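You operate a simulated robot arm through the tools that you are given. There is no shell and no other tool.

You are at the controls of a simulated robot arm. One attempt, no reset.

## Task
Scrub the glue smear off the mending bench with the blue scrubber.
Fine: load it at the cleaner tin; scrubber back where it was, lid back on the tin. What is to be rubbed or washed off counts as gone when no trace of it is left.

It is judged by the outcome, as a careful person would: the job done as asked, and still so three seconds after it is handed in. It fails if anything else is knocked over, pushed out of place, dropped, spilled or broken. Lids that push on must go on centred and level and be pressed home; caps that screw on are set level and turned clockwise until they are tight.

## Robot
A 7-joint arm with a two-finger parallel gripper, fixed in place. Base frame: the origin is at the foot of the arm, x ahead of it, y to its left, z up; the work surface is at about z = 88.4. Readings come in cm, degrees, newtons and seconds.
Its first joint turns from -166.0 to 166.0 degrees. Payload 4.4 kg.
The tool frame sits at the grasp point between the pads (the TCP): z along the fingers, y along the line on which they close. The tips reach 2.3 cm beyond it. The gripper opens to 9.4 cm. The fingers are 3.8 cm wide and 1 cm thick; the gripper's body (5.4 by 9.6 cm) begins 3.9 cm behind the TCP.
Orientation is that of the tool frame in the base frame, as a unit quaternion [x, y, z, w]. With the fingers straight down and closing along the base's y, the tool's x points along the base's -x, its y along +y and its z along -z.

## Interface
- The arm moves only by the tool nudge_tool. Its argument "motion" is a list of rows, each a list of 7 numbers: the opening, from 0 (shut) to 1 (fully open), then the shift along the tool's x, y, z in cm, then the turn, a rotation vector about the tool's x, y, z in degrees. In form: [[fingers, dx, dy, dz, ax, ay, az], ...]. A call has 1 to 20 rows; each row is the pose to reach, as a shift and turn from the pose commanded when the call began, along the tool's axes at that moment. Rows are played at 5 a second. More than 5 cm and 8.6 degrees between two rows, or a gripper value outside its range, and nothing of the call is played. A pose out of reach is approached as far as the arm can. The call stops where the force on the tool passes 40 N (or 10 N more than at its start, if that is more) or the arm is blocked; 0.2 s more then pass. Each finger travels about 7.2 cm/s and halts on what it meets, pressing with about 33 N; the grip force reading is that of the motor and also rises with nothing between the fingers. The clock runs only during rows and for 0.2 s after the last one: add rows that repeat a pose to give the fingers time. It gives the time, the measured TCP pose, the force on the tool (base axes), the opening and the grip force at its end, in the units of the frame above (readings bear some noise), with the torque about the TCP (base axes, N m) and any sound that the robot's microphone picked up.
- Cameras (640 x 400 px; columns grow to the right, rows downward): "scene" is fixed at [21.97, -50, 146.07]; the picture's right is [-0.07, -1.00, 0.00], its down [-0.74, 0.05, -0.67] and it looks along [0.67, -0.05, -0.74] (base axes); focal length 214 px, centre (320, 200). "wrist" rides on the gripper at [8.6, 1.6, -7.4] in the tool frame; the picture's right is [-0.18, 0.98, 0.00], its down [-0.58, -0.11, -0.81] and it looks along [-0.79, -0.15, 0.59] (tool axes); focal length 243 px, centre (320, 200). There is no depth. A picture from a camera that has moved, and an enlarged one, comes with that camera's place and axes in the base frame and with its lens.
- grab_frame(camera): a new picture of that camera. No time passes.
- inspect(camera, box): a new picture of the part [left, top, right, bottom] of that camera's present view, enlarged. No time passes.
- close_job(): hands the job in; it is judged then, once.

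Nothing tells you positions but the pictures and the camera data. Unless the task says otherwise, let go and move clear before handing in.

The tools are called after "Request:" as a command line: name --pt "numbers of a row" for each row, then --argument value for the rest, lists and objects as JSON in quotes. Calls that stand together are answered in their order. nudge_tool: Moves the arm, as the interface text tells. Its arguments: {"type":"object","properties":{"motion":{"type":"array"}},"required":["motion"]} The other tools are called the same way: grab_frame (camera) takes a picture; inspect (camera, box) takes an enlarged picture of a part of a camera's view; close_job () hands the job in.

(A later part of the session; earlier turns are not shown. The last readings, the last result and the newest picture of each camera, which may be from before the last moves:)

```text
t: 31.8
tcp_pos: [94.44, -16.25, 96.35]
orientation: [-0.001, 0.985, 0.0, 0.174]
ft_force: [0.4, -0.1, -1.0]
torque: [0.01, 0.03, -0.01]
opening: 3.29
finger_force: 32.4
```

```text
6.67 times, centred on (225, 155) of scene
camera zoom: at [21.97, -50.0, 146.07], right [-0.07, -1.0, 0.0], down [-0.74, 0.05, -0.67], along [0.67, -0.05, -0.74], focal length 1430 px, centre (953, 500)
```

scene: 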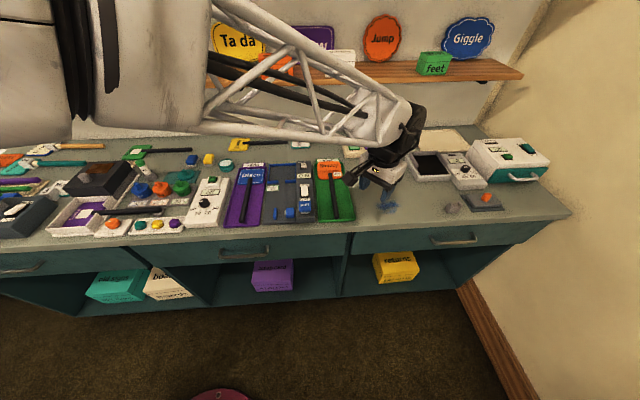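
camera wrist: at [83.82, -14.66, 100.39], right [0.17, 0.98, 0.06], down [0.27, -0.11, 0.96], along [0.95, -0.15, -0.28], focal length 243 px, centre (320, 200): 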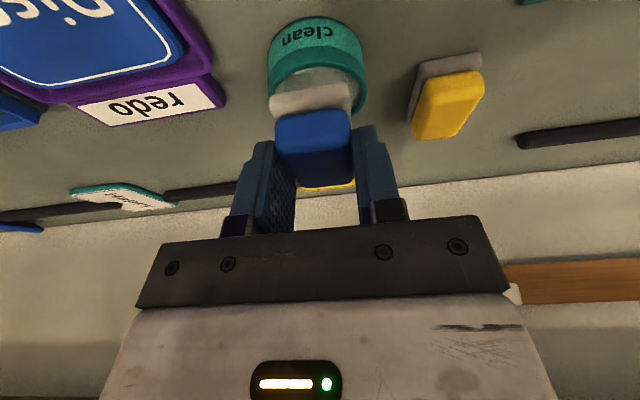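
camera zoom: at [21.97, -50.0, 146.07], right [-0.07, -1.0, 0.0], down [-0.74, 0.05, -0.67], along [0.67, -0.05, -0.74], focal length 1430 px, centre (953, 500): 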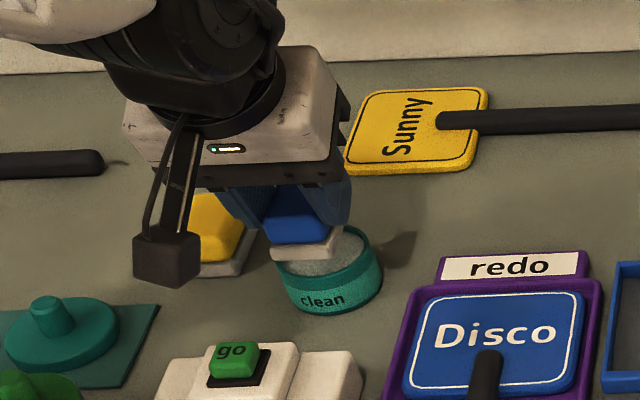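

The scrubber is over the paste. I'll lower it gently until it touches.

Request:
nudge_tool --pt "0.25 0.17 0 0.47 0 0 0" --pt "0.25 0.34 0 0.94 0 0 0" --pt "0.25 0.44 0 1.22 0 0 0" --pt "0.25 0.5 0 1.36 0 0 0" --pt "0.25 0.5 0 1.36 0 0 0"

Request:
inspect --camera "wrist" --box '[220, 0, 420, 150]'

Request:
inspect --camera "scene" --box '[205, 140, 245, 170]'

```text
t: 33.0
tcp_pos: [94.41, -16.32, 94.81]
orientation: [0.0, 0.985, 0.001, 0.174]
ft_force: [0.1, 0.4, -0.3]
torque: [0.03, -0.01, 0.01]
opening: 3.29
finger_force: 33.5
```

```text
2.67 times, centred on (320, 75) of wrist
camera zoom: at [83.78, -14.67, 98.93], right [0.17, 0.98, 0.06], down [0.27, -0.11, 0.96], along [0.95, -0.15, -0.28], focal length 647 px, centre (320, 533)
```

zoom: 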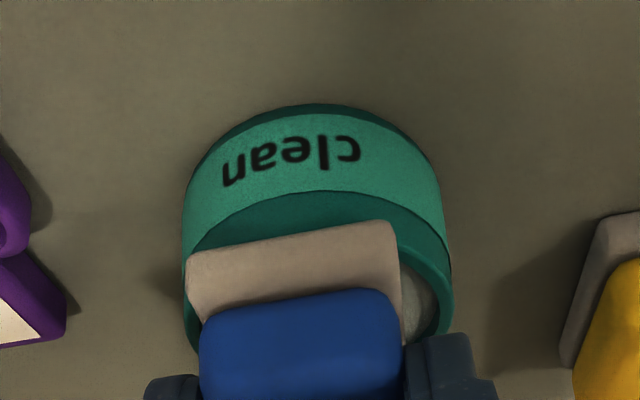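

```text
13.33 times, centred on (225, 155) of scene
camera zoom: at [21.97, -50.0, 146.07], right [-0.07, -1.0, 0.0], down [-0.74, 0.05, -0.67], along [0.67, -0.05, -0.74], focal length 2860 px, centre (1587, 800)
```

zoom: 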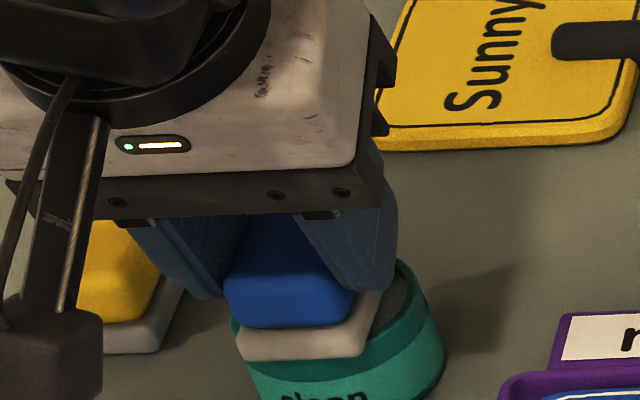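

No contact yet, with the pad near rim height. I'll continue down in small steps.

Request:
nudge_tool --pt "0.25 0.05 0 0.14 0 0 0" --pt "0.25 0.1 0 0.28 0 0 0" --pt "0.25 0.14 0 0.38 0 0 0" --pt "0.25 0.14 0 0.38 0 0 0"

Request:
inspect --camera "wrist" --box '[220, 0, 420, 150]'

```text
t: 34.2
tcp_pos: [94.52, -16.27, 94.82]
orientation: [0.001, 0.984, 0.0, 0.176]
ft_force: [-0.1, 0.2, 3.6]
torque: [-0.02, 0.06, 0.02]
opening: 3.31
finger_force: 32.9
stopped in row 4: the force on the tool passed its limit at 41 N (the readings are from after the stop); the commanded pose is now the measured one
```

```text
2.67 times, centred on (320, 75) of wrist
camera zoom: at [83.88, -14.7, 98.8], right [0.17, 0.98, 0.06], down [0.27, -0.11, 0.96], along [0.95, -0.15, -0.28], focal length 647 px, centre (320, 533)
```

zoom: 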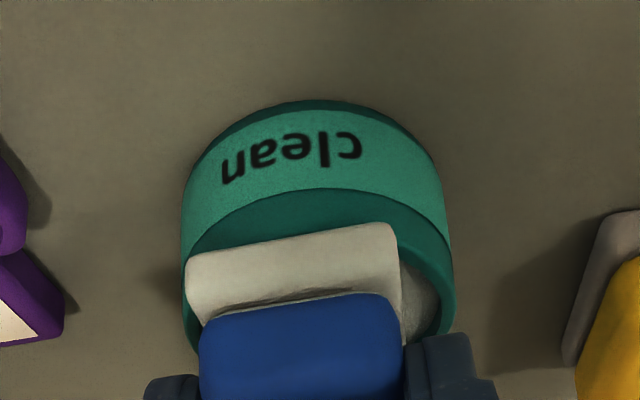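

The pad turned pale cream on contact, so it looks loaded. I'll lift and check the scrubber and the tin.

Request:
nudge_tool --pt "0.25 -0.34 0 -0.94 0 0 0" --pt "0.25 -1.03 0 -2.82 0 0 0" --pt "0.25 -1.71 0 -4.7 0 0 0" --pt "0.25 -1.71 0 -4.7 0 0 0"

Request:
grab_frame --camera "wrist"

Request:
inspect --camera "scene" --box '[185, 125, 265, 185]'

Request:
inspect --camera "wrist" --box '[220, 50, 420, 200]'

```text
t: 35.2
tcp_pos: [94.53, -16.26, 99.59]
orientation: [0.0, 0.984, 0.0, 0.176]
ft_force: [0.6, -0.3, 0.6]
torque: [0.04, 0.01, 0.0]
opening: 3.29
finger_force: 33.2
```

```text
taken
camera wrist: at [83.85, -14.7, 103.73], right [0.17, 0.98, 0.06], down [0.27, -0.11, 0.96], along [0.95, -0.15, -0.28], focal length 243 px, centre (320, 200)
```

wrist: 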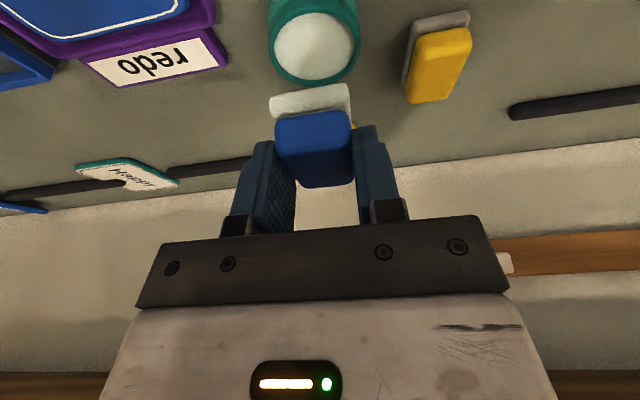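

```text
6.67 times, centred on (225, 155) of scene
camera zoom: at [21.97, -50.0, 146.07], right [-0.07, -1.0, 0.0], down [-0.74, 0.05, -0.67], along [0.67, -0.05, -0.74], focal length 1430 px, centre (953, 500)
```

zoom: 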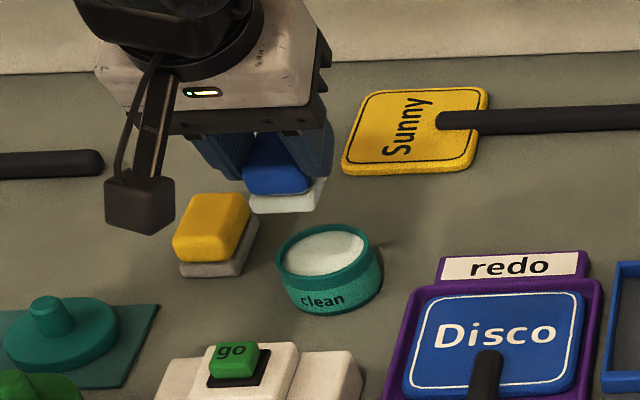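

```text
2.67 times, centred on (320, 125) of wrist
camera zoom: at [83.85, -14.7, 103.73], right [0.17, 0.98, 0.06], down [0.27, -0.11, 0.96], along [0.95, -0.15, -0.28], focal length 647 px, centre (320, 400)
```

zoom: 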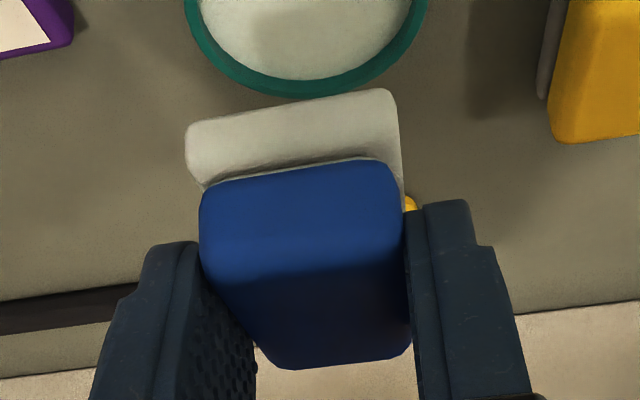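

The pad is loaded white, the tin is undisturbed, and the grip is steady. I'll swing over to the smear.

Request:
nudge_tool --pt "0.25 0.93 -4.44 -0.66 1.18 0 3.22" --pt "0.25 2.03 -8.81 -1.38 2.37 0 6.44" --pt "0.25 3.32 -13.11 -2.18 3.55 0 9.66" --pt "0.25 4.8 -17.32 -3.05 4.74 0 12.88" --pt "0.25 6.47 -21.46 -3.98 5.92 0 16.1" --pt "0.25 8.31 -25.48 -4.98 7.1 0 19.31" --pt "0.25 10.33 -29.38 -6.04 8.29 0 22.53" --pt "0.25 12.52 -33.17 -7.16 9.47 0 25.75" --pt "0.25 14.86 -36.82 -8.35 10.66 0 28.97" --pt "0.25 17.37 -40.34 -9.59 11.84 0 32.19" --pt "0.25 20.01 -43.72 -10.88 13.02 0 35.41" --pt "0.25 22.81 -46.94 -12.23 14.21 0 38.63" --pt "0.25 25.74 -50.01 -13.63 15.39 0 41.85" --pt "0.25 28.8 -52.93 -15.07 16.58 0 45.07" --pt "0.25 28.8 -52.93 -15.07 16.58 0 45.07"

Request:
grab_frame --camera "wrist"

Request:
inspect --camera "scene" --box '[340, 160, 440, 235]'

```text
t: 38.4
tcp_pos: [62.3, -69.24, 103.95]
orientation: [0.4, 0.899, -0.071, 0.161]
ft_force: [0.1, 0.5, -0.3]
torque: [0.0, -0.01, -0.02]
opening: 3.29
finger_force: 33.1
```

```text
taken
camera wrist: at [56.34, -60.27, 108.05], right [0.85, 0.53, 0.06], down [0.1, -0.27, 0.96], along [0.52, -0.8, -0.28], focal length 243 px, centre (320, 200)
```

wrist: 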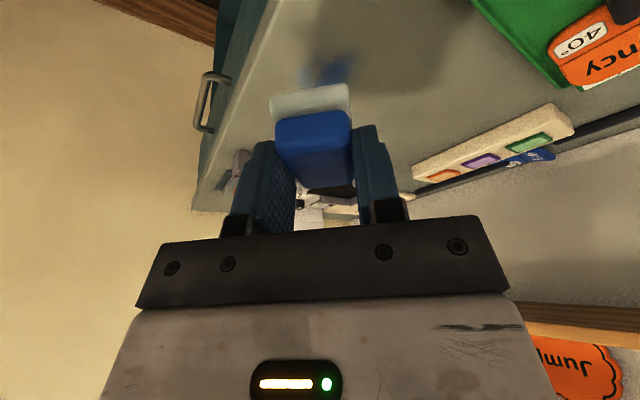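

```text
5.33 times, centred on (390, 198) of scene
camera zoom: at [21.97, -50.0, 146.07], right [-0.07, -1.0, 0.0], down [-0.74, 0.05, -0.67], along [0.67, -0.05, -0.74], focal length 1144 px, centre (-53, 213)
```

zoom: 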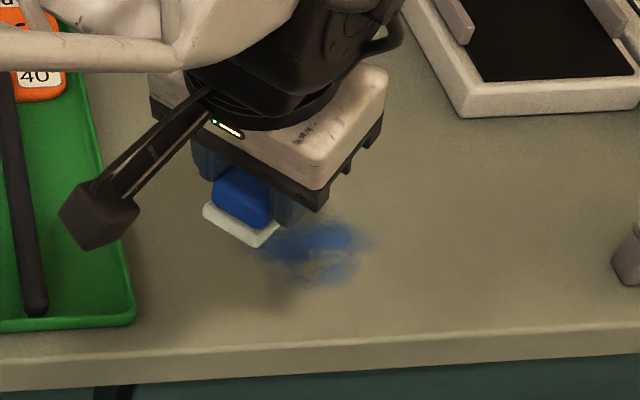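

The smear spans about x 66–72.5 and y -82 to -74. I'll come down over its centre and stop just above the surface.

Request:
nudge_tool --pt "0.25 -1.54 -0.1 3.34 0 0 0" --pt "0.25 -3.08 -0.2 6.68 0 0 0" --pt "0.25 -4.61 -0.35 10.02 0 0 0" --pt "0.25 -6.15 -0.5 13.36 0 0 0" --pt "0.25 -6.15 -0.5 13.36 0 0 0"

Request:
grab_frame --camera "wrist"

Request:
inspect --camera "scene" --box '[340, 160, 440, 235]'

```text
t: 39.6
tcp_pos: [68.93, -77.25, 93.67]
orientation: [0.4, 0.899, -0.07, 0.162]
ft_force: [0.5, 0.1, -0.1]
torque: [0.0, 0.0, 0.04]
opening: 3.3
finger_force: 32.7
```

```text
taken
camera wrist: at [62.94, -68.21, 97.65], right [0.85, 0.53, 0.06], down [0.1, -0.27, 0.96], along [0.52, -0.8, -0.28], focal length 243 px, centre (320, 200)
```

wrist: 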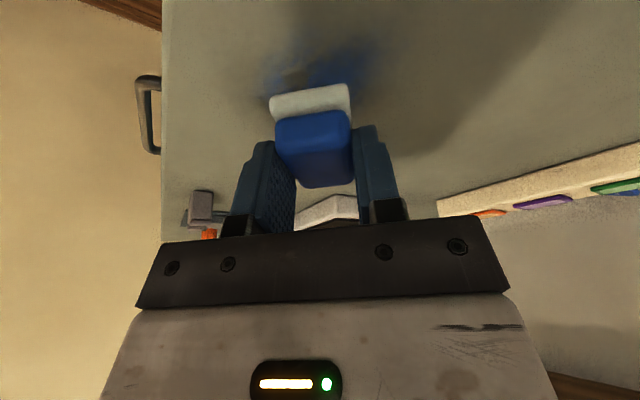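

```text
5.33 times, centred on (390, 198) of scene
camera zoom: at [21.97, -50.0, 146.07], right [-0.07, -1.0, 0.0], down [-0.74, 0.05, -0.67], along [0.67, -0.05, -0.74], focal length 1144 px, centre (-53, 213)
```

zoom: 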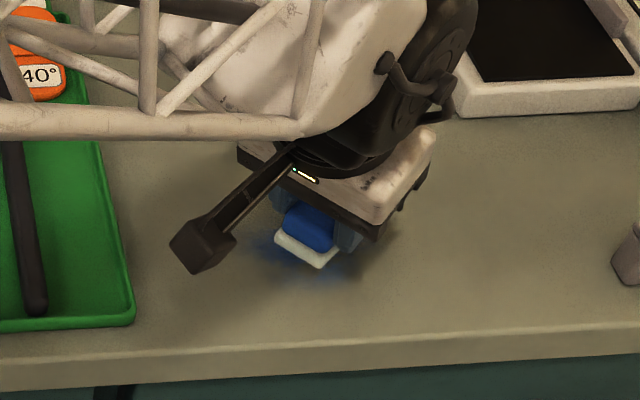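

The scrubber is over the smear. I'll lower it to light contact.

Request:
nudge_tool --pt "0.25 0.35 0 0.94 0 0 0" --pt "0.25 0.485 0 1.31 0 0 0" --pt "0.25 0.554 0 1.5 0 0 0" --pt "0.25 0.606 0 1.64 0 0 0" --pt "0.25 0.606 0 1.64 0 0 0"

```text
t: 40.8
tcp_pos: [68.86, -77.31, 91.78]
orientation: [0.4, 0.899, -0.071, 0.162]
ft_force: [0.3, -0.1, -0.5]
torque: [0.0, 0.01, 0.02]
opening: 3.29
finger_force: 33.1
```

Request:
nudge_tool --pt "0.25 0.035 0 0.094 0 0 0" --pt "0.25 0.07 0 0.188 0 0 0" --pt "0.25 0.07 0 0.188 0 0 0"

```text
t: 41.6
tcp_pos: [68.99, -77.26, 91.84]
orientation: [0.4, 0.899, -0.072, 0.162]
ft_force: [0.5, 1.5, 16.4]
torque: [0.19, 0.13, 0.0]
opening: 3.28
finger_force: 33.2
```

Contact is steady at 16 N. I'll make a first set of strokes across the smear.

Request:
nudge_tool --pt "0.25 0 -0.8 0 0 0 0" --pt "0.25 0 -1.6 0 0 0 0" --pt "0.25 0 -2.6 0 0 0 0" --pt "0.25 0 -1.5 0 0 0 0" --pt "0.25 0 -0.3 0 0 0 0" --pt "0.25 0 0.9 0 0 0 0" --pt "0.25 0 2.1 0 0 0 0" --pt "0.25 0 3.2 0 0 0 0" --pt "0.25 0 2 0 0 0 0" --pt "0.25 0 0.8 0 0 0 0" --pt "0.25 0 0 0 0 0 0"

Request:
grab_frame --camera "wrist"

Request:
inspect --camera "scene" --box '[340, 160, 440, 235]'

```text
t: 44.0
tcp_pos: [68.89, -77.23, 91.75]
orientation: [0.401, 0.899, -0.072, 0.161]
ft_force: [8.3, 8.6, 37.1]
torque: [0.35, -0.13, 0.02]
opening: 3.3
finger_force: 33.2
```

```text
taken
camera wrist: at [62.97, -68.22, 95.74], right [0.85, 0.53, 0.06], down [0.1, -0.27, 0.96], along [0.52, -0.8, -0.28], focal length 243 px, centre (320, 200)
```

wrist: 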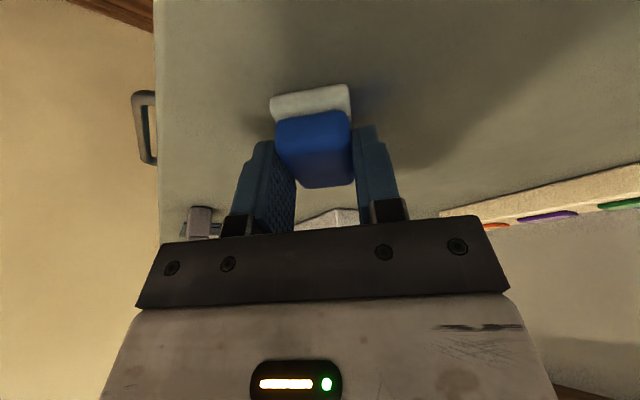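

```text
5.33 times, centred on (390, 198) of scene
camera zoom: at [21.97, -50.0, 146.07], right [-0.07, -1.0, 0.0], down [-0.74, 0.05, -0.67], along [0.67, -0.05, -0.74], focal length 1144 px, centre (-53, 213)
```

zoom: 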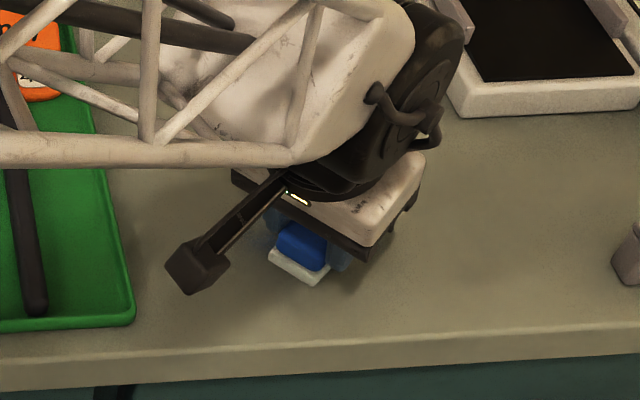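

Most of the smear under the strokes is gone. I'll ease the pressure a bit and go round the outer parts.

Request:
nudge_tool --pt "0.25 -0.6 -0.8 0.1 0 0 0" --pt "0.25 -1.26 -1.6 0.34 0 0 0" --pt "0.25 -1.92 -2.4 0.58 0 0 0" --pt "0.25 -2.67 -2.8 0.86 0 0 0" --pt "0.25 -2.85 -1.6 0.93 0 0 0" --pt "0.25 -2.85 -0.4 0.93 0 0 0" --pt "0.25 -2.85 0.8 0.93 0 0 0" --pt "0.25 -2.85 2 0.93 0 0 0" --pt "0.25 -2.85 3 0.93 0 0 0" --pt "0.25 -1.73 3 0.51 0 0 0" --pt "0.25 -0.6 3.2 0.1 0 0 0" --pt "0.25 0.71 3 -0.39 0 0 0" --pt "0.25 1.84 2.5 -0.8 0 0 0" --pt "0.25 2.31 1.3 -0.98 0 0 0" --pt "0.25 2.31 0 -0.98 0 0 0" --pt "0.25 2.31 -1.3 -0.98 0 0 0" --pt "0.25 2.31 -2.6 -0.98 0 0 0" --pt "0.25 1.09 -2.2 -0.53 0 0 0" --pt "0.25 -0.04 -1.2 -0.11 0 0 0" --pt "0.25 -0.04 0 -0.11 0 0 0"

Request:
inspect --camera "wrist" --box '[160, 0, 480, 200]'

Request:
inspect --camera "scene" --box '[340, 160, 440, 235]'

```text
t: 48.2
tcp_pos: [68.83, -77.3, 91.78]
orientation: [0.401, 0.899, -0.072, 0.161]
ft_force: [-3.5, -4.3, 18.1]
torque: [-0.08, 0.27, 0.04]
opening: 3.27
finger_force: 33.1
```

```text
2.00 times, centred on (320, 100) of wrist
camera zoom: at [62.87, -68.29, 95.76], right [0.85, 0.53, 0.06], down [0.1, -0.27, 0.96], along [0.52, -0.81, -0.28], focal length 485 px, centre (320, 400)
```

zoom: 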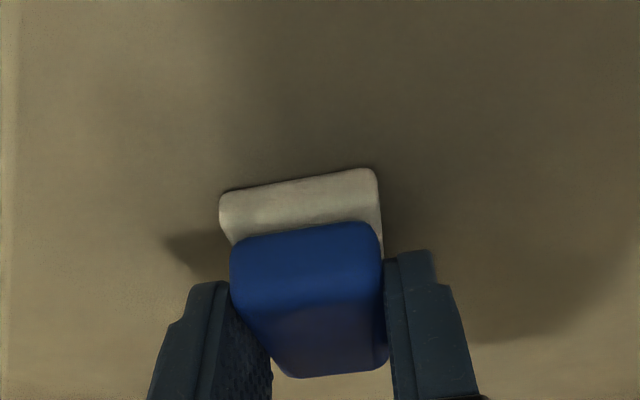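

```text
5.33 times, centred on (390, 198) of scene
camera zoom: at [21.97, -50.0, 146.07], right [-0.07, -1.0, 0.0], down [-0.74, 0.05, -0.67], along [0.67, -0.05, -0.74], focal length 1144 px, centre (-53, 213)
```

zoom: 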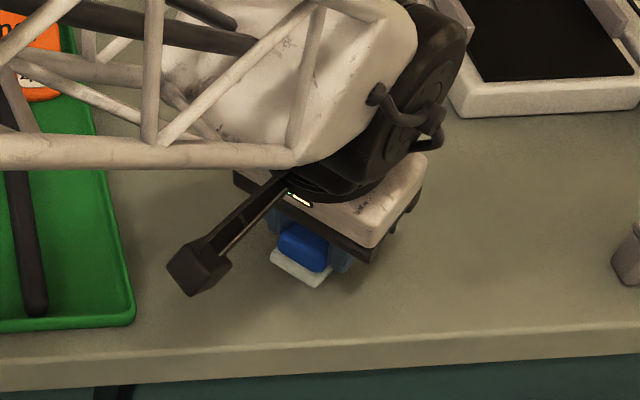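

It looks clean already. I'll make one more overlapping pass with wider edges, then lift and inspect.

Request:
nudge_tool --pt "0.25 0.4 -1.2 -0.15 0 0 0" --pt "0.25 0.75 -2.4 -0.28 0 0 0" --pt "0.25 0.75 -3.4 -0.28 0 0 0" --pt "0.25 -0.4 -3.4 0.15 0 0 0" --pt "0.25 -1.4 -3.4 0.52 0 0 0" --pt "0.25 -2.4 -3.2 0.89 0 0 0" --pt "0.25 -2.4 -1.8 0.89 0 0 0" --pt "0.25 -2.4 -0.4 0.89 0 0 0" --pt "0.25 -2.4 1 0.89 0 0 0" --pt "0.25 -2.4 2.4 0.89 0 0 0" --pt "0.25 -1.4 2.8 0.52 0 0 0" --pt "0.25 -1.2 1.4 0.44 0 0 0" --pt "0.25 -1.2 0 0.44 0 0 0" --pt "0.25 -1.2 -1.4 0.44 0 0 0" --pt "0.25 -1.2 -2.6 0.44 0 0 0" --pt "0.25 0 -2.6 0 0 0 0" --pt "0.25 1.1 -1.6 -0.41 0 0 0" --pt "0.25 1.1 -0.2 -0.41 0 0 0" --pt "0.25 1.1 1.2 -0.41 0 0 0" --pt "0.25 1.1 2.6 -0.41 0 0 0"

```text
t: 52.4
tcp_pos: [70.03, -74.56, 91.76]
orientation: [0.401, 0.899, -0.073, 0.161]
ft_force: [-4.9, -4.5, 16.2]
torque: [0.03, 0.2, 0.01]
opening: 3.28
finger_force: 32.8
```

Request:
nudge_tool --pt "0.25 -1.04 0 -2.81 0 0 0" --pt "0.25 -2.08 0 -5.63 0 0 0" --pt "0.25 -0.3 0 -9.48 0 0 0" --pt "0.25 1.82 0 -12.4 0 0 0" --pt "0.25 4.75 0 -14.55 0 0 0" --pt "0.25 4.75 0 -14.55 0 0 0"

Request:
grab_frame --camera "wrist"

Request:
inspect --camera "scene" --box '[350, 175, 430, 235]'

Request:
inspect --camera "wrist" --box '[220, 0, 440, 130]'

```text
t: 53.8
tcp_pos: [63.61, -67.46, 103.68]
orientation: [0.4, 0.899, -0.071, 0.161]
ft_force: [-0.1, -0.3, -0.3]
torque: [0.01, 0.0, 0.0]
opening: 3.29
finger_force: 33.0
```

```text
taken
camera wrist: at [57.66, -58.45, 107.73], right [0.85, 0.53, 0.06], down [0.1, -0.27, 0.96], along [0.52, -0.8, -0.28], focal length 243 px, centre (320, 200)
```

wrist: 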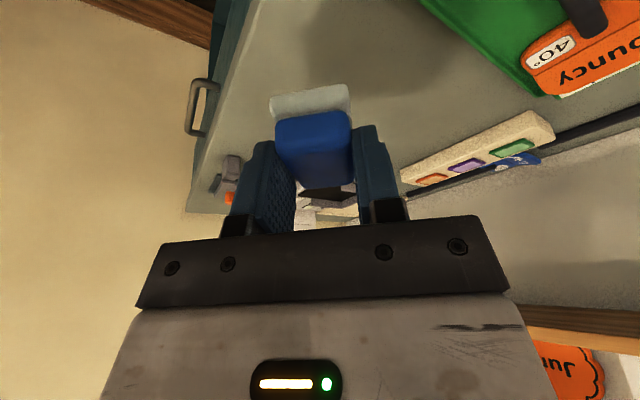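

```text
6.67 times, centred on (390, 205) of scene
camera zoom: at [21.97, -50.0, 146.07], right [-0.07, -1.0, 0.0], down [-0.74, 0.05, -0.67], along [0.67, -0.05, -0.74], focal length 1430 px, centre (-147, 167)
```

zoom: 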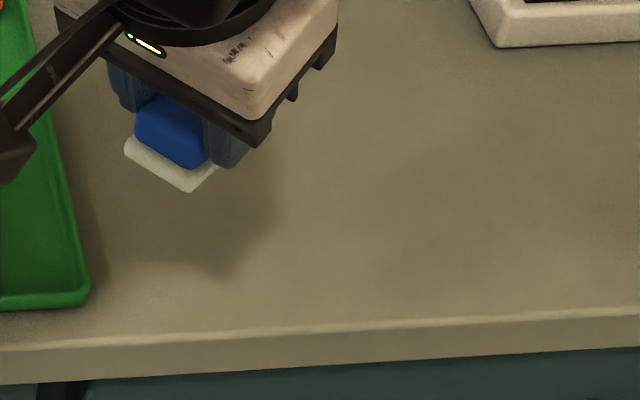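

```text
2.91 times, centred on (330, 65) of wrist
camera zoom: at [57.66, -58.45, 107.73], right [0.85, 0.53, 0.06], down [0.1, -0.27, 0.96], along [0.52, -0.8, -0.28], focal length 706 px, centre (291, 593)
```

zoom: 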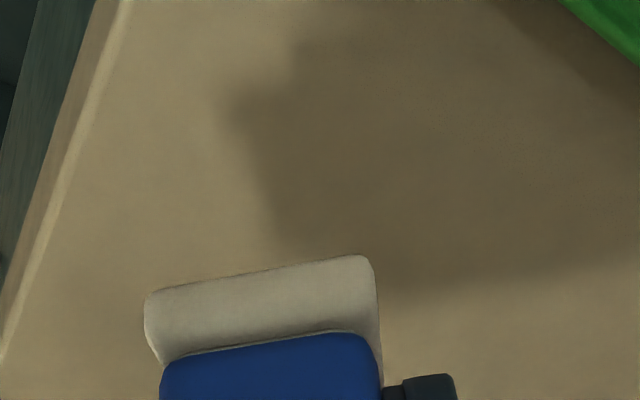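

No trace is visible, only the arm's shadow. I'll swing back toward the scrubber's place and check the spot again without the shadow.

Request:
nudge_tool --pt "0.25 0.21 4.65 -0.08 -1.04 0 -2.81" --pt "0.25 0.64 9.29 -0.24 -2.08 0 -5.63" --pt "0.25 1.29 13.9 -0.47 -3.12 0 -8.44" --pt "0.25 2.15 18.47 -0.79 -4.16 0 -11.26" --pt "0.25 3.23 22.98 -1.19 -5.2 0 -14.07" --pt "0.25 4.52 27.43 -1.67 -6.24 0 -16.88" --pt "0.25 6.01 31.81 -2.22 -7.28 0 -19.7" --pt "0.25 7.72 36.1 -2.85 -8.32 0 -22.51" --pt "0.25 9.62 40.3 -3.56 -9.36 0 -25.33" --pt "0.25 11.72 44.38 -4.33 -10.4 0 -28.14" --pt "0.25 14 48.35 -5.17 -11.44 0 -30.95" --pt "0.25 16.47 52.2 -6.08 -12.48 0 -33.77" --pt "0.25 19.13 55.9 -7.07 -13.52 0 -36.58" --pt "0.25 21.95 59.46 -8.11 -14.56 0 -39.4" --pt "0.25 24.85 62.77 -9.18 -15.6 0 -42.21" --pt "0.25 28.07 66.1 -10.37 -16.63 0 -45.02" --pt "0.25 28.07 66.1 -10.37 -16.63 0 -45.02"

Request:
grab_frame --camera "wrist"

Request:
inspect --camera "scene" --box '[350, 175, 430, 235]'

Request:
grab_frame --camera "scene"

```text
t: 57.4
tcp_pos: [92.83, -0.93, 103.72]
orientation: [0.0, 0.985, 0.0, 0.175]
ft_force: [-0.1, -0.3, -0.2]
torque: [0.01, 0.01, 0.01]
opening: 3.26
finger_force: 33.2
```

```text
taken
camera wrist: at [82.09, 0.54, 107.78], right [0.17, 0.98, 0.06], down [0.27, -0.11, 0.96], along [0.95, -0.15, -0.28], focal length 243 px, centre (320, 200)
```

wrist: 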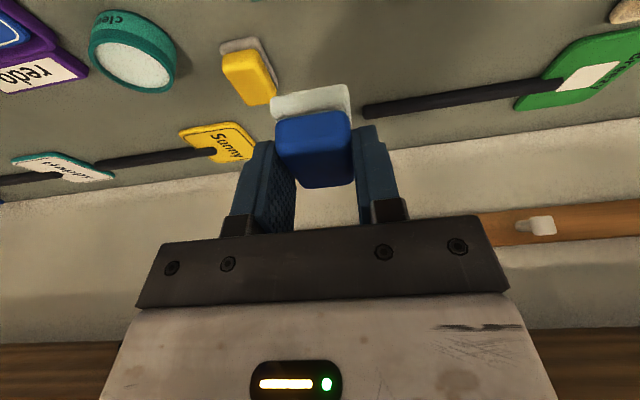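

```text
6.67 times, centred on (390, 205) of scene
camera zoom: at [21.97, -50.0, 146.07], right [-0.07, -1.0, 0.0], down [-0.74, 0.05, -0.67], along [0.67, -0.05, -0.74], focal length 1430 px, centre (-147, 167)
```

zoom: 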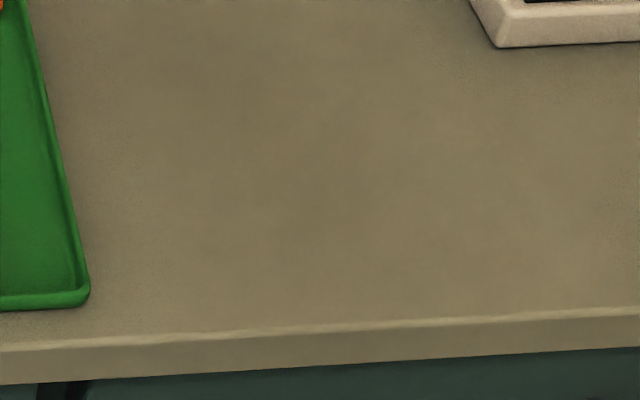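

```text
taken
```

scene: 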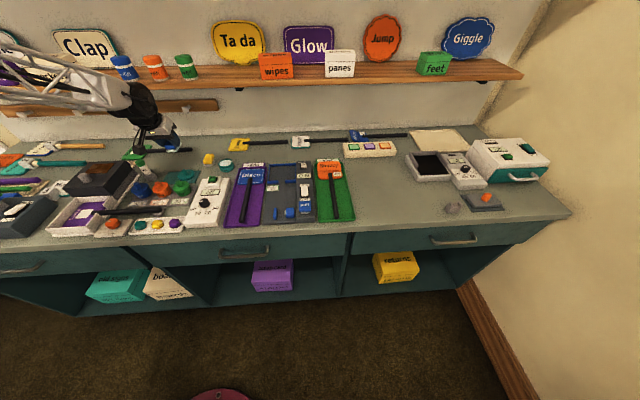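

The smear is gone. Now I'll return the scrubber to its spot, TCP (99.1, -0.9), and stop above it first.

Request:
nudge_tool --pt "0.25 -0.96 0 3.44 0 0 0" --pt "0.25 -1.92 0 6.88 0 0 0" --pt "0.25 -2.88 0.02 10.33 0 0 0" --pt "0.25 -2.88 0.02 10.33 0 0 0" --pt "0.25 -2.88 0.02 10.33 0 0 0"

Request:
inspect --camera "scene" --box '[160, 120, 240, 180]'

Request:
grab_frame --camera "wrist"

```text
t: 58.6
tcp_pos: [99.25, -1.11, 95.08]
orientation: [0.0, 0.984, 0.001, 0.176]
ft_force: [0.8, 0.6, 0.1]
torque: [0.0, -0.01, 0.01]
opening: 3.27
finger_force: 33.1
```

```text
6.67 times, centred on (200, 150) of scene
camera zoom: at [21.97, -50.0, 146.07], right [-0.07, -1.0, 0.0], down [-0.74, 0.05, -0.67], along [0.67, -0.05, -0.74], focal length 1430 px, centre (1120, 533)
```

zoom: 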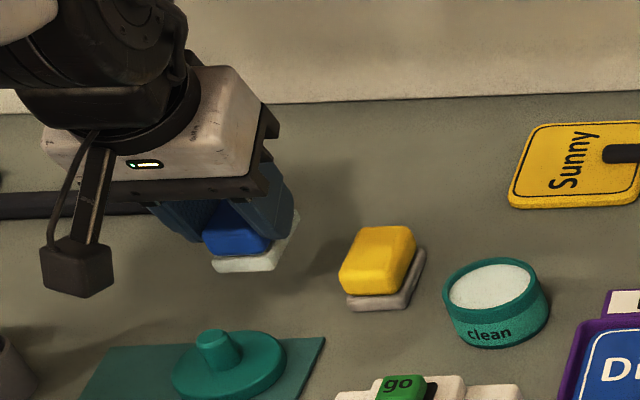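

```text
taken
camera wrist: at [88.52, 0.47, 99.1], right [0.17, 0.98, 0.06], down [0.27, -0.11, 0.96], along [0.95, -0.15, -0.28], focal length 243 px, centre (320, 200)
```

wrist: 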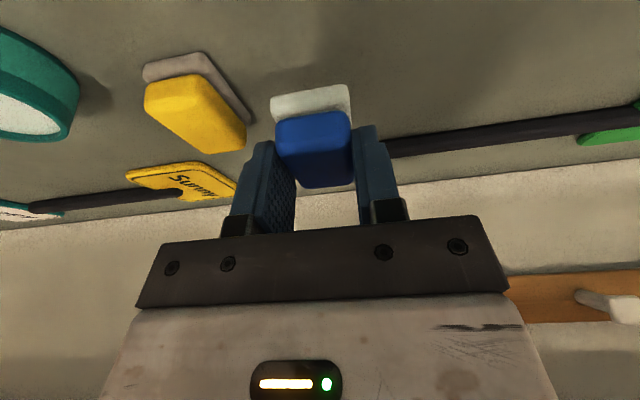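

I'm off by about 0.1–0.2 cm from the original pose. I'll correct that and lower the scrubber to the bench.

Request:
nudge_tool --pt "0.25 0.61 0.17 1.37 0 0 0" --pt "0.25 1.06 0.17 2.59 0 0 0" --pt "0.25 1.16 0.17 2.88 0 0 0" --pt "0.25 1.23 0.17 3.06 0 0 0" --pt "0.25 1.23 0.17 3.06 0 0 0"

Request:
grab_frame --camera "wrist"

Request:
inspect --camera "scene" --box '[160, 120, 240, 180]'

```text
t: 59.8
tcp_pos: [99.11, -0.89, 91.78]
orientation: [0.001, 0.984, 0.0, 0.177]
ft_force: [-1.4, 0.0, 7.7]
torque: [0.01, 0.22, 0.0]
opening: 3.28
finger_force: 32.9
```

```text
taken
camera wrist: at [88.37, 0.62, 95.8], right [0.17, 0.98, 0.06], down [0.27, -0.11, 0.96], along [0.95, -0.15, -0.28], focal length 243 px, centre (320, 200)
```

wrist: 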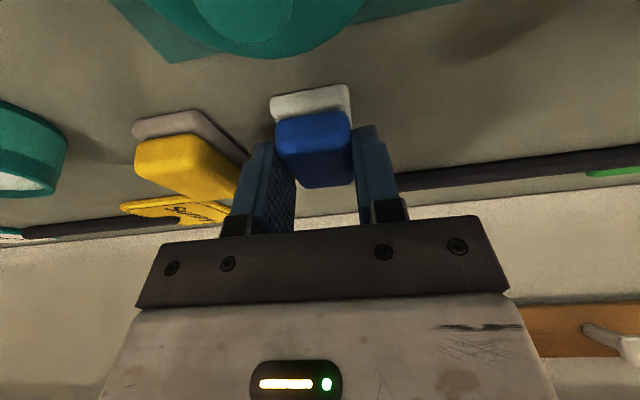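

```text
6.67 times, centred on (200, 150) of scene
camera zoom: at [21.97, -50.0, 146.07], right [-0.07, -1.0, 0.0], down [-0.74, 0.05, -0.67], along [0.67, -0.05, -0.74], focal length 1430 px, centre (1120, 533)
```

zoom: 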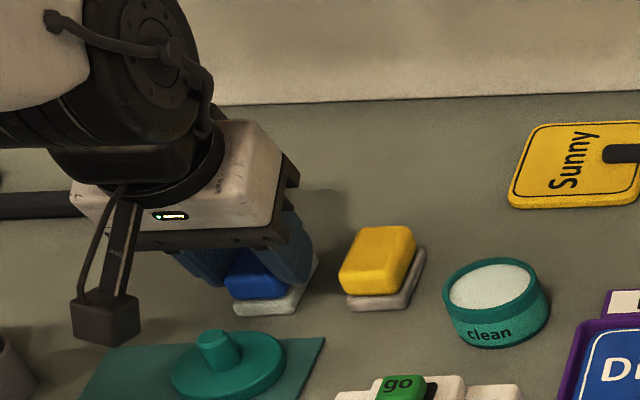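

The scrubber is resting in its original spot, and the view matches the earlier one. I'll release it and rise.

Request:
nudge_tool --pt "0.33 0 0 0 0 0 0" --pt "0.4 0 0 0 0 0 0" --pt "0.5 0 0 0 0 0 0" --pt "0.57 0 0 0 0 0 0" --pt "0.57 0 0 0 0 0 0" --pt "0.57 -0.35 0 -0.94 0 0 0" --pt "0.57 -1.04 0 -2.82 0 0 0" --pt "0.57 -2.07 0 -5.63 0 0 0" --pt "0.57 -3.45 0 -9.39 0 0 0" --pt "0.57 -3.45 0 -9.39 0 0 0"

Request:
grab_frame --camera "wrist"

Request:
inspect --camera "scene" --box '[160, 120, 240, 180]'

```text
t: 62.0
tcp_pos: [98.98, -0.99, 101.65]
orientation: [0.001, 0.984, -0.001, 0.176]
ft_force: [-0.3, -0.5, 0.4]
torque: [0.02, -0.02, 0.0]
opening: 5.36
finger_force: 0.0
```

```text
taken
camera wrist: at [88.36, 0.6, 105.74], right [0.17, 0.98, 0.06], down [0.27, -0.11, 0.96], along [0.95, -0.15, -0.28], focal length 243 px, centre (320, 200)
```

wrist: 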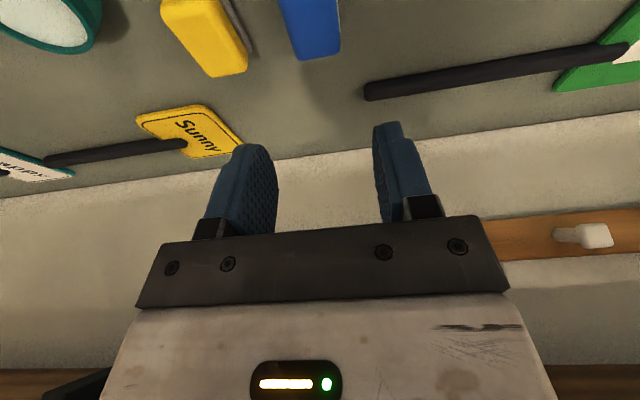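

```text
6.67 times, centred on (200, 150) of scene
camera zoom: at [21.97, -50.0, 146.07], right [-0.07, -1.0, 0.0], down [-0.74, 0.05, -0.67], along [0.67, -0.05, -0.74], focal length 1430 px, centre (1120, 533)
```

zoom: 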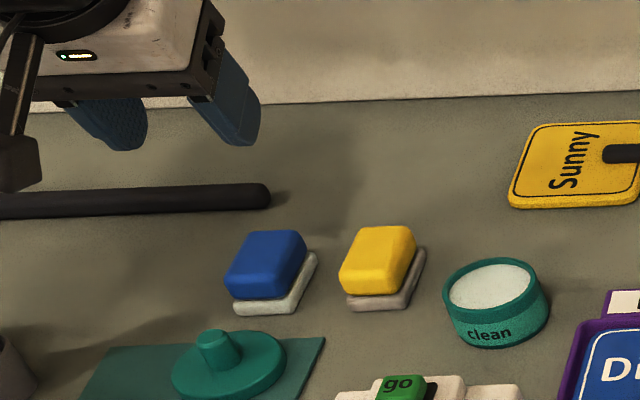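

The scrubber is back exactly where it was. Next is the lid: I'll straighten the tool and go above the knob at about (90.6, -1.0).

Request:
nudge_tool --pt "0.5 2.1 0 -0.35 0 5.06 0" --pt "0.45 4.2 0 -0.7 0 10.12 0" --pt "0.4 6.3 0 -1.05 0 15.19 0" --pt "0.4 8.4 -0.03 -1.4 0 20.25 0" --pt "0.4 8.4 -0.03 -1.4 0 20.25 0"

Request:
grab_frame --camera "wrist"

```text
t: 63.2
tcp_pos: [90.5, -0.9, 100.17]
orientation: [0.0, 1.0, 0.0, 0.0]
ft_force: [-0.3, 0.5, 0.5]
torque: [0.03, 0.0, 0.01]
opening: 3.77
finger_force: 0.2
```

```text
taken
camera wrist: at [81.98, 0.65, 107.63], right [0.18, 0.98, 0.0], down [0.58, -0.11, 0.81], along [0.79, -0.15, -0.59], focal length 243 px, centre (320, 200)
```

wrist: 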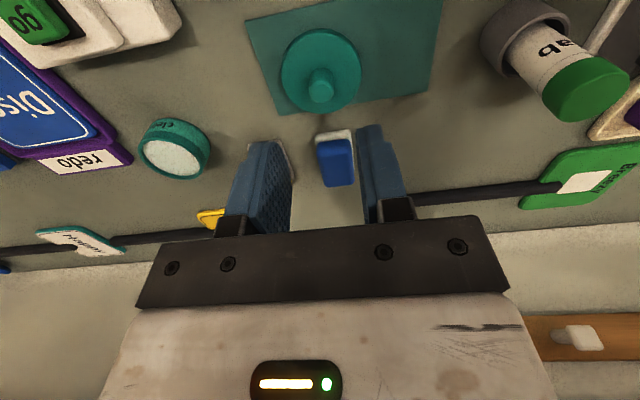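

The knob is directly below. I'll descend to the earlier grip height and close.

Request:
nudge_tool --pt "0.4 0 -0.05 2.5 0 0 0" --pt "0.4 0 -0.05 5 0 0 0" --pt "0.4 0 -0.05 7 0 0 0" --pt "0.4 0 -0.05 7.7 0 0 0" --pt "0.4 0 -0.05 7.7 0 0 0"

Request:
grab_frame --camera "wrist"

```text
t: 64.4
tcp_pos: [90.63, -1.07, 92.41]
orientation: [0.0, 1.0, 0.0, 0.0]
ft_force: [0.0, 0.5, 0.6]
torque: [0.02, -0.02, -0.03]
opening: 3.76
finger_force: 0.0
```

```text
taken
camera wrist: at [81.99, 0.57, 99.88], right [0.18, 0.98, 0.0], down [0.58, -0.11, 0.81], along [0.79, -0.15, -0.59], focal length 243 px, centre (320, 200)
```

wrist: 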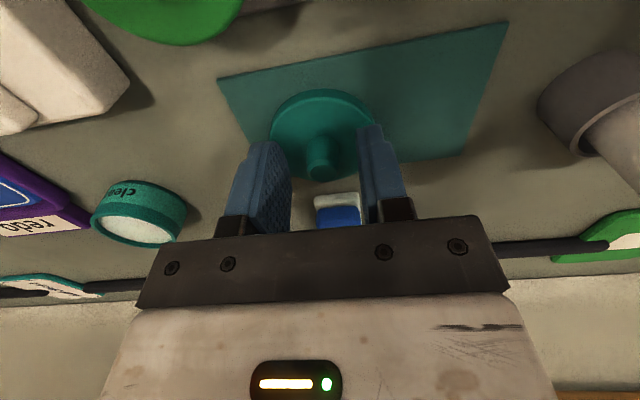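

Request:
nudge_tool --pt "0.3 0 0 0 0 0 0" --pt "0.2 0 0 0 0 0 0" --pt "0.1 0 0 0 0 0 0" --pt "0.1 0 0 0 0 0 0" --pt "0.1 0 0 0 0 0 0" --pt "0.1 0 0 -0.5 0 0 0" --pt "0.1 0 0 -2 0 0 0" --pt "0.1 0 0 -5 0 0 0" --pt "0.1 0 0 -8 0 0 0" --pt "0.1 0 0 -8 0 0 0"

Request:
grab_frame --camera "wrist"

```text
t: 66.6
tcp_pos: [90.66, -0.99, 100.4]
orientation: [0.0, 1.0, 0.0, 0.0]
ft_force: [0.7, 0.5, -0.1]
torque: [0.0, 0.01, 0.01]
opening: 1.52
finger_force: 32.8
```

```text
taken
camera wrist: at [81.98, 0.57, 107.99], right [0.18, 0.98, 0.0], down [0.58, -0.11, 0.81], along [0.79, -0.15, -0.59], focal length 243 px, centre (320, 200)
```

wrist: 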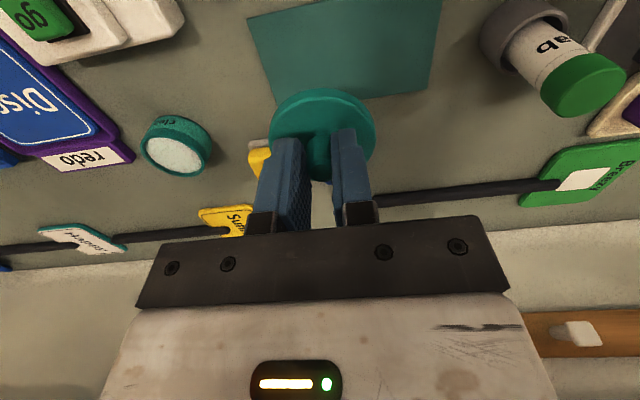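

The lid is back in hand, held as before. I'll carry it over the tin and hover just above.

Request:
nudge_tool --pt "0.1 -0.5 -4 0 0 0 0" --pt "0.1 -1.5 -8 0 0 0 0" --pt "0.1 -3 -12 0 0 0 0" --pt "0.1 -4.17 -15.19 0 0 0 0" --pt "0.1 -4.17 -15.19 2 0 0 0" --pt "0.1 -4.17 -15.19 3.6 0 0 0" --pt "0.1 -4.17 -15.19 3.6 0 0 0" --pt "0.1 -4.17 -15.19 3.6 0 0 0"

Request:
grab_frame --camera "wrist"

Request:
inspect --camera "scene" --box '[185, 130, 265, 190]'

Request:
inspect --camera "wrist" --box '[220, 0, 420, 150]'

```text
t: 68.4
tcp_pos: [94.86, -16.16, 96.84]
orientation: [0.0, 1.0, 0.0, 0.0]
ft_force: [-0.2, 0.4, -0.2]
torque: [0.0, 0.0, -0.01]
opening: 1.51
finger_force: 33.0
```

```text
taken
camera wrist: at [86.14, -14.6, 104.34], right [0.18, 0.98, 0.0], down [0.58, -0.11, 0.81], along [0.79, -0.15, -0.59], focal length 243 px, centre (320, 200)
```

wrist: 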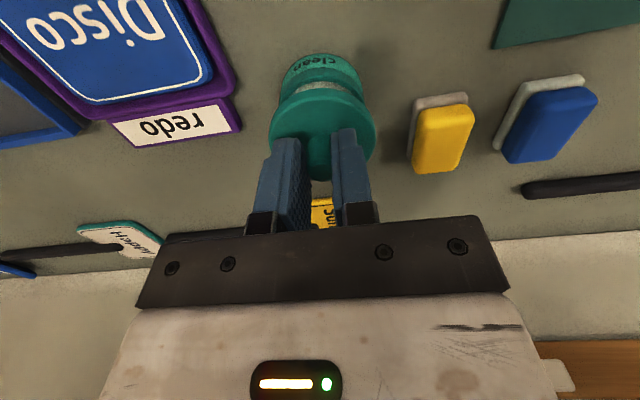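

```text
6.67 times, centred on (225, 160) of scene
camera zoom: at [21.97, -50.0, 146.07], right [-0.07, -1.0, 0.0], down [-0.74, 0.05, -0.67], along [0.67, -0.05, -0.74], focal length 1430 px, centre (953, 467)
```

zoom: 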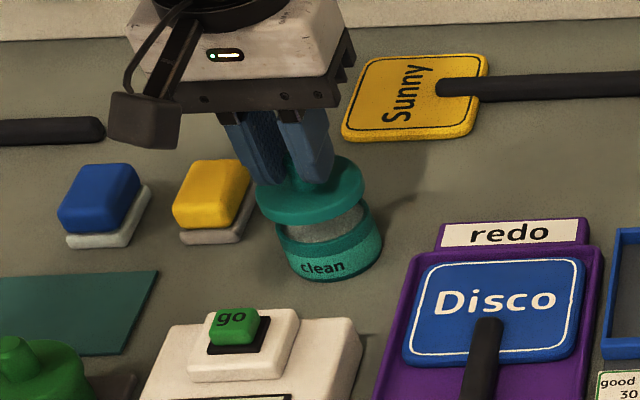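

```text
2.67 times, centred on (320, 75) of wrist
camera zoom: at [86.14, -14.6, 104.34], right [0.18, 0.98, 0.0], down [0.58, -0.11, 0.81], along [0.79, -0.15, -0.59], focal length 647 px, centre (320, 533)
```

zoom: 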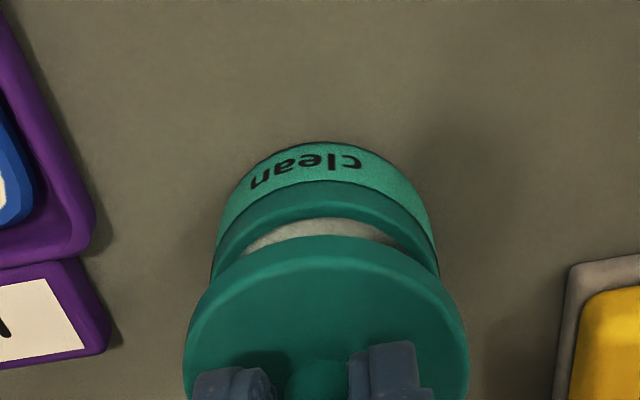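

The lid is centred above the tin. I'll lower it and then press it home.

Request:
nudge_tool --pt "0.1 0 0 0.8 0 0 0" --pt "0.1 0 0 1.5 0 0 0" --pt "0.1 0 0 1.9 0 0 0" --pt "0.1 0 0 2.1 0 0 0" --pt "0.1 0 0 2.25 0 0 0" --pt "0.1 0 0 2.4 0 0 0" --pt "0.1 0 0 2.4 0 0 0"

Request:
inspect --camera "scene" --box '[205, 145, 245, 175]'

Request:
grab_frame --camera "wrist"

```text
t: 70.0
tcp_pos: [94.75, -16.25, 94.56]
orientation: [0.0, 1.0, -0.001, 0.001]
ft_force: [-7.4, 3.0, 15.0]
torque: [0.09, 0.19, 0.02]
opening: 1.48
finger_force: 33.3
heard: snap
```

```text
13.33 times, centred on (225, 160) of scene
camera zoom: at [21.97, -50.0, 146.07], right [-0.07, -1.0, 0.0], down [-0.74, 0.05, -0.67], along [0.67, -0.05, -0.74], focal length 2860 px, centre (1587, 733)
```

zoom: 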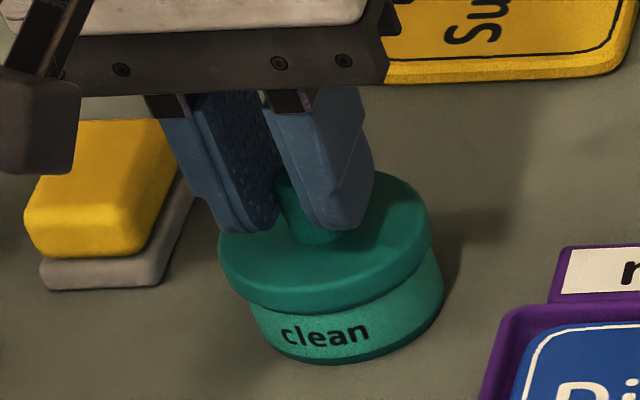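

```text
taken
camera wrist: at [86.12, -14.64, 102.05], right [0.18, 0.98, 0.0], down [0.58, -0.11, 0.81], along [0.79, -0.15, -0.59], focal length 243 px, centre (320, 200)
```

wrist: 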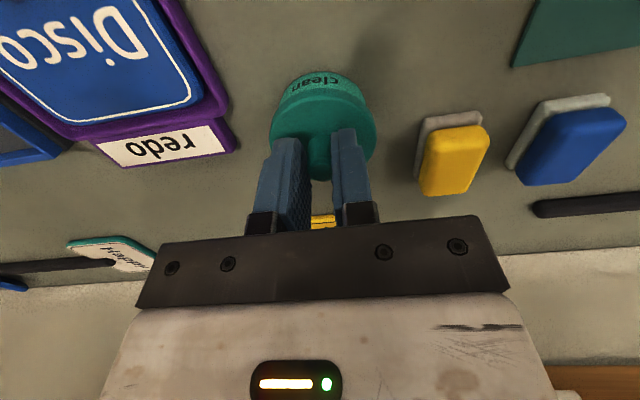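

It snapped on. I'll press slightly more to be sure it's home, then ease off.

Request:
nudge_tool --pt "0.1 0 0 0.06 0 0 0" --pt "0.1 0 0 0.12 0 0 0" --pt "0.1 0 0 0.12 0 0 0"

Request:
inspect --camera "wrist" --box '[220, 40, 420, 190]'

```text
t: 70.8
tcp_pos: [94.89, -16.22, 94.54]
orientation: [0.0, 1.0, 0.0, 0.001]
ft_force: [-5.4, 5.0, 34.7]
torque: [0.27, -0.13, 0.05]
opening: 1.49
finger_force: 33.2
```

```text
2.67 times, centred on (320, 115) of wrist
camera zoom: at [86.13, -14.65, 101.96], right [0.18, 0.98, 0.0], down [0.58, -0.11, 0.81], along [0.79, -0.15, -0.59], focal length 647 px, centre (320, 427)
```

zoom: 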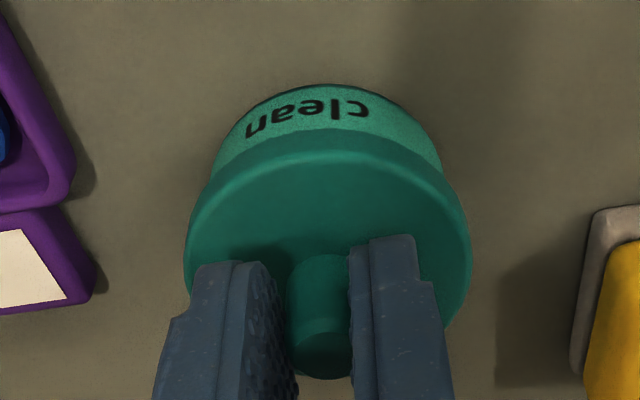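

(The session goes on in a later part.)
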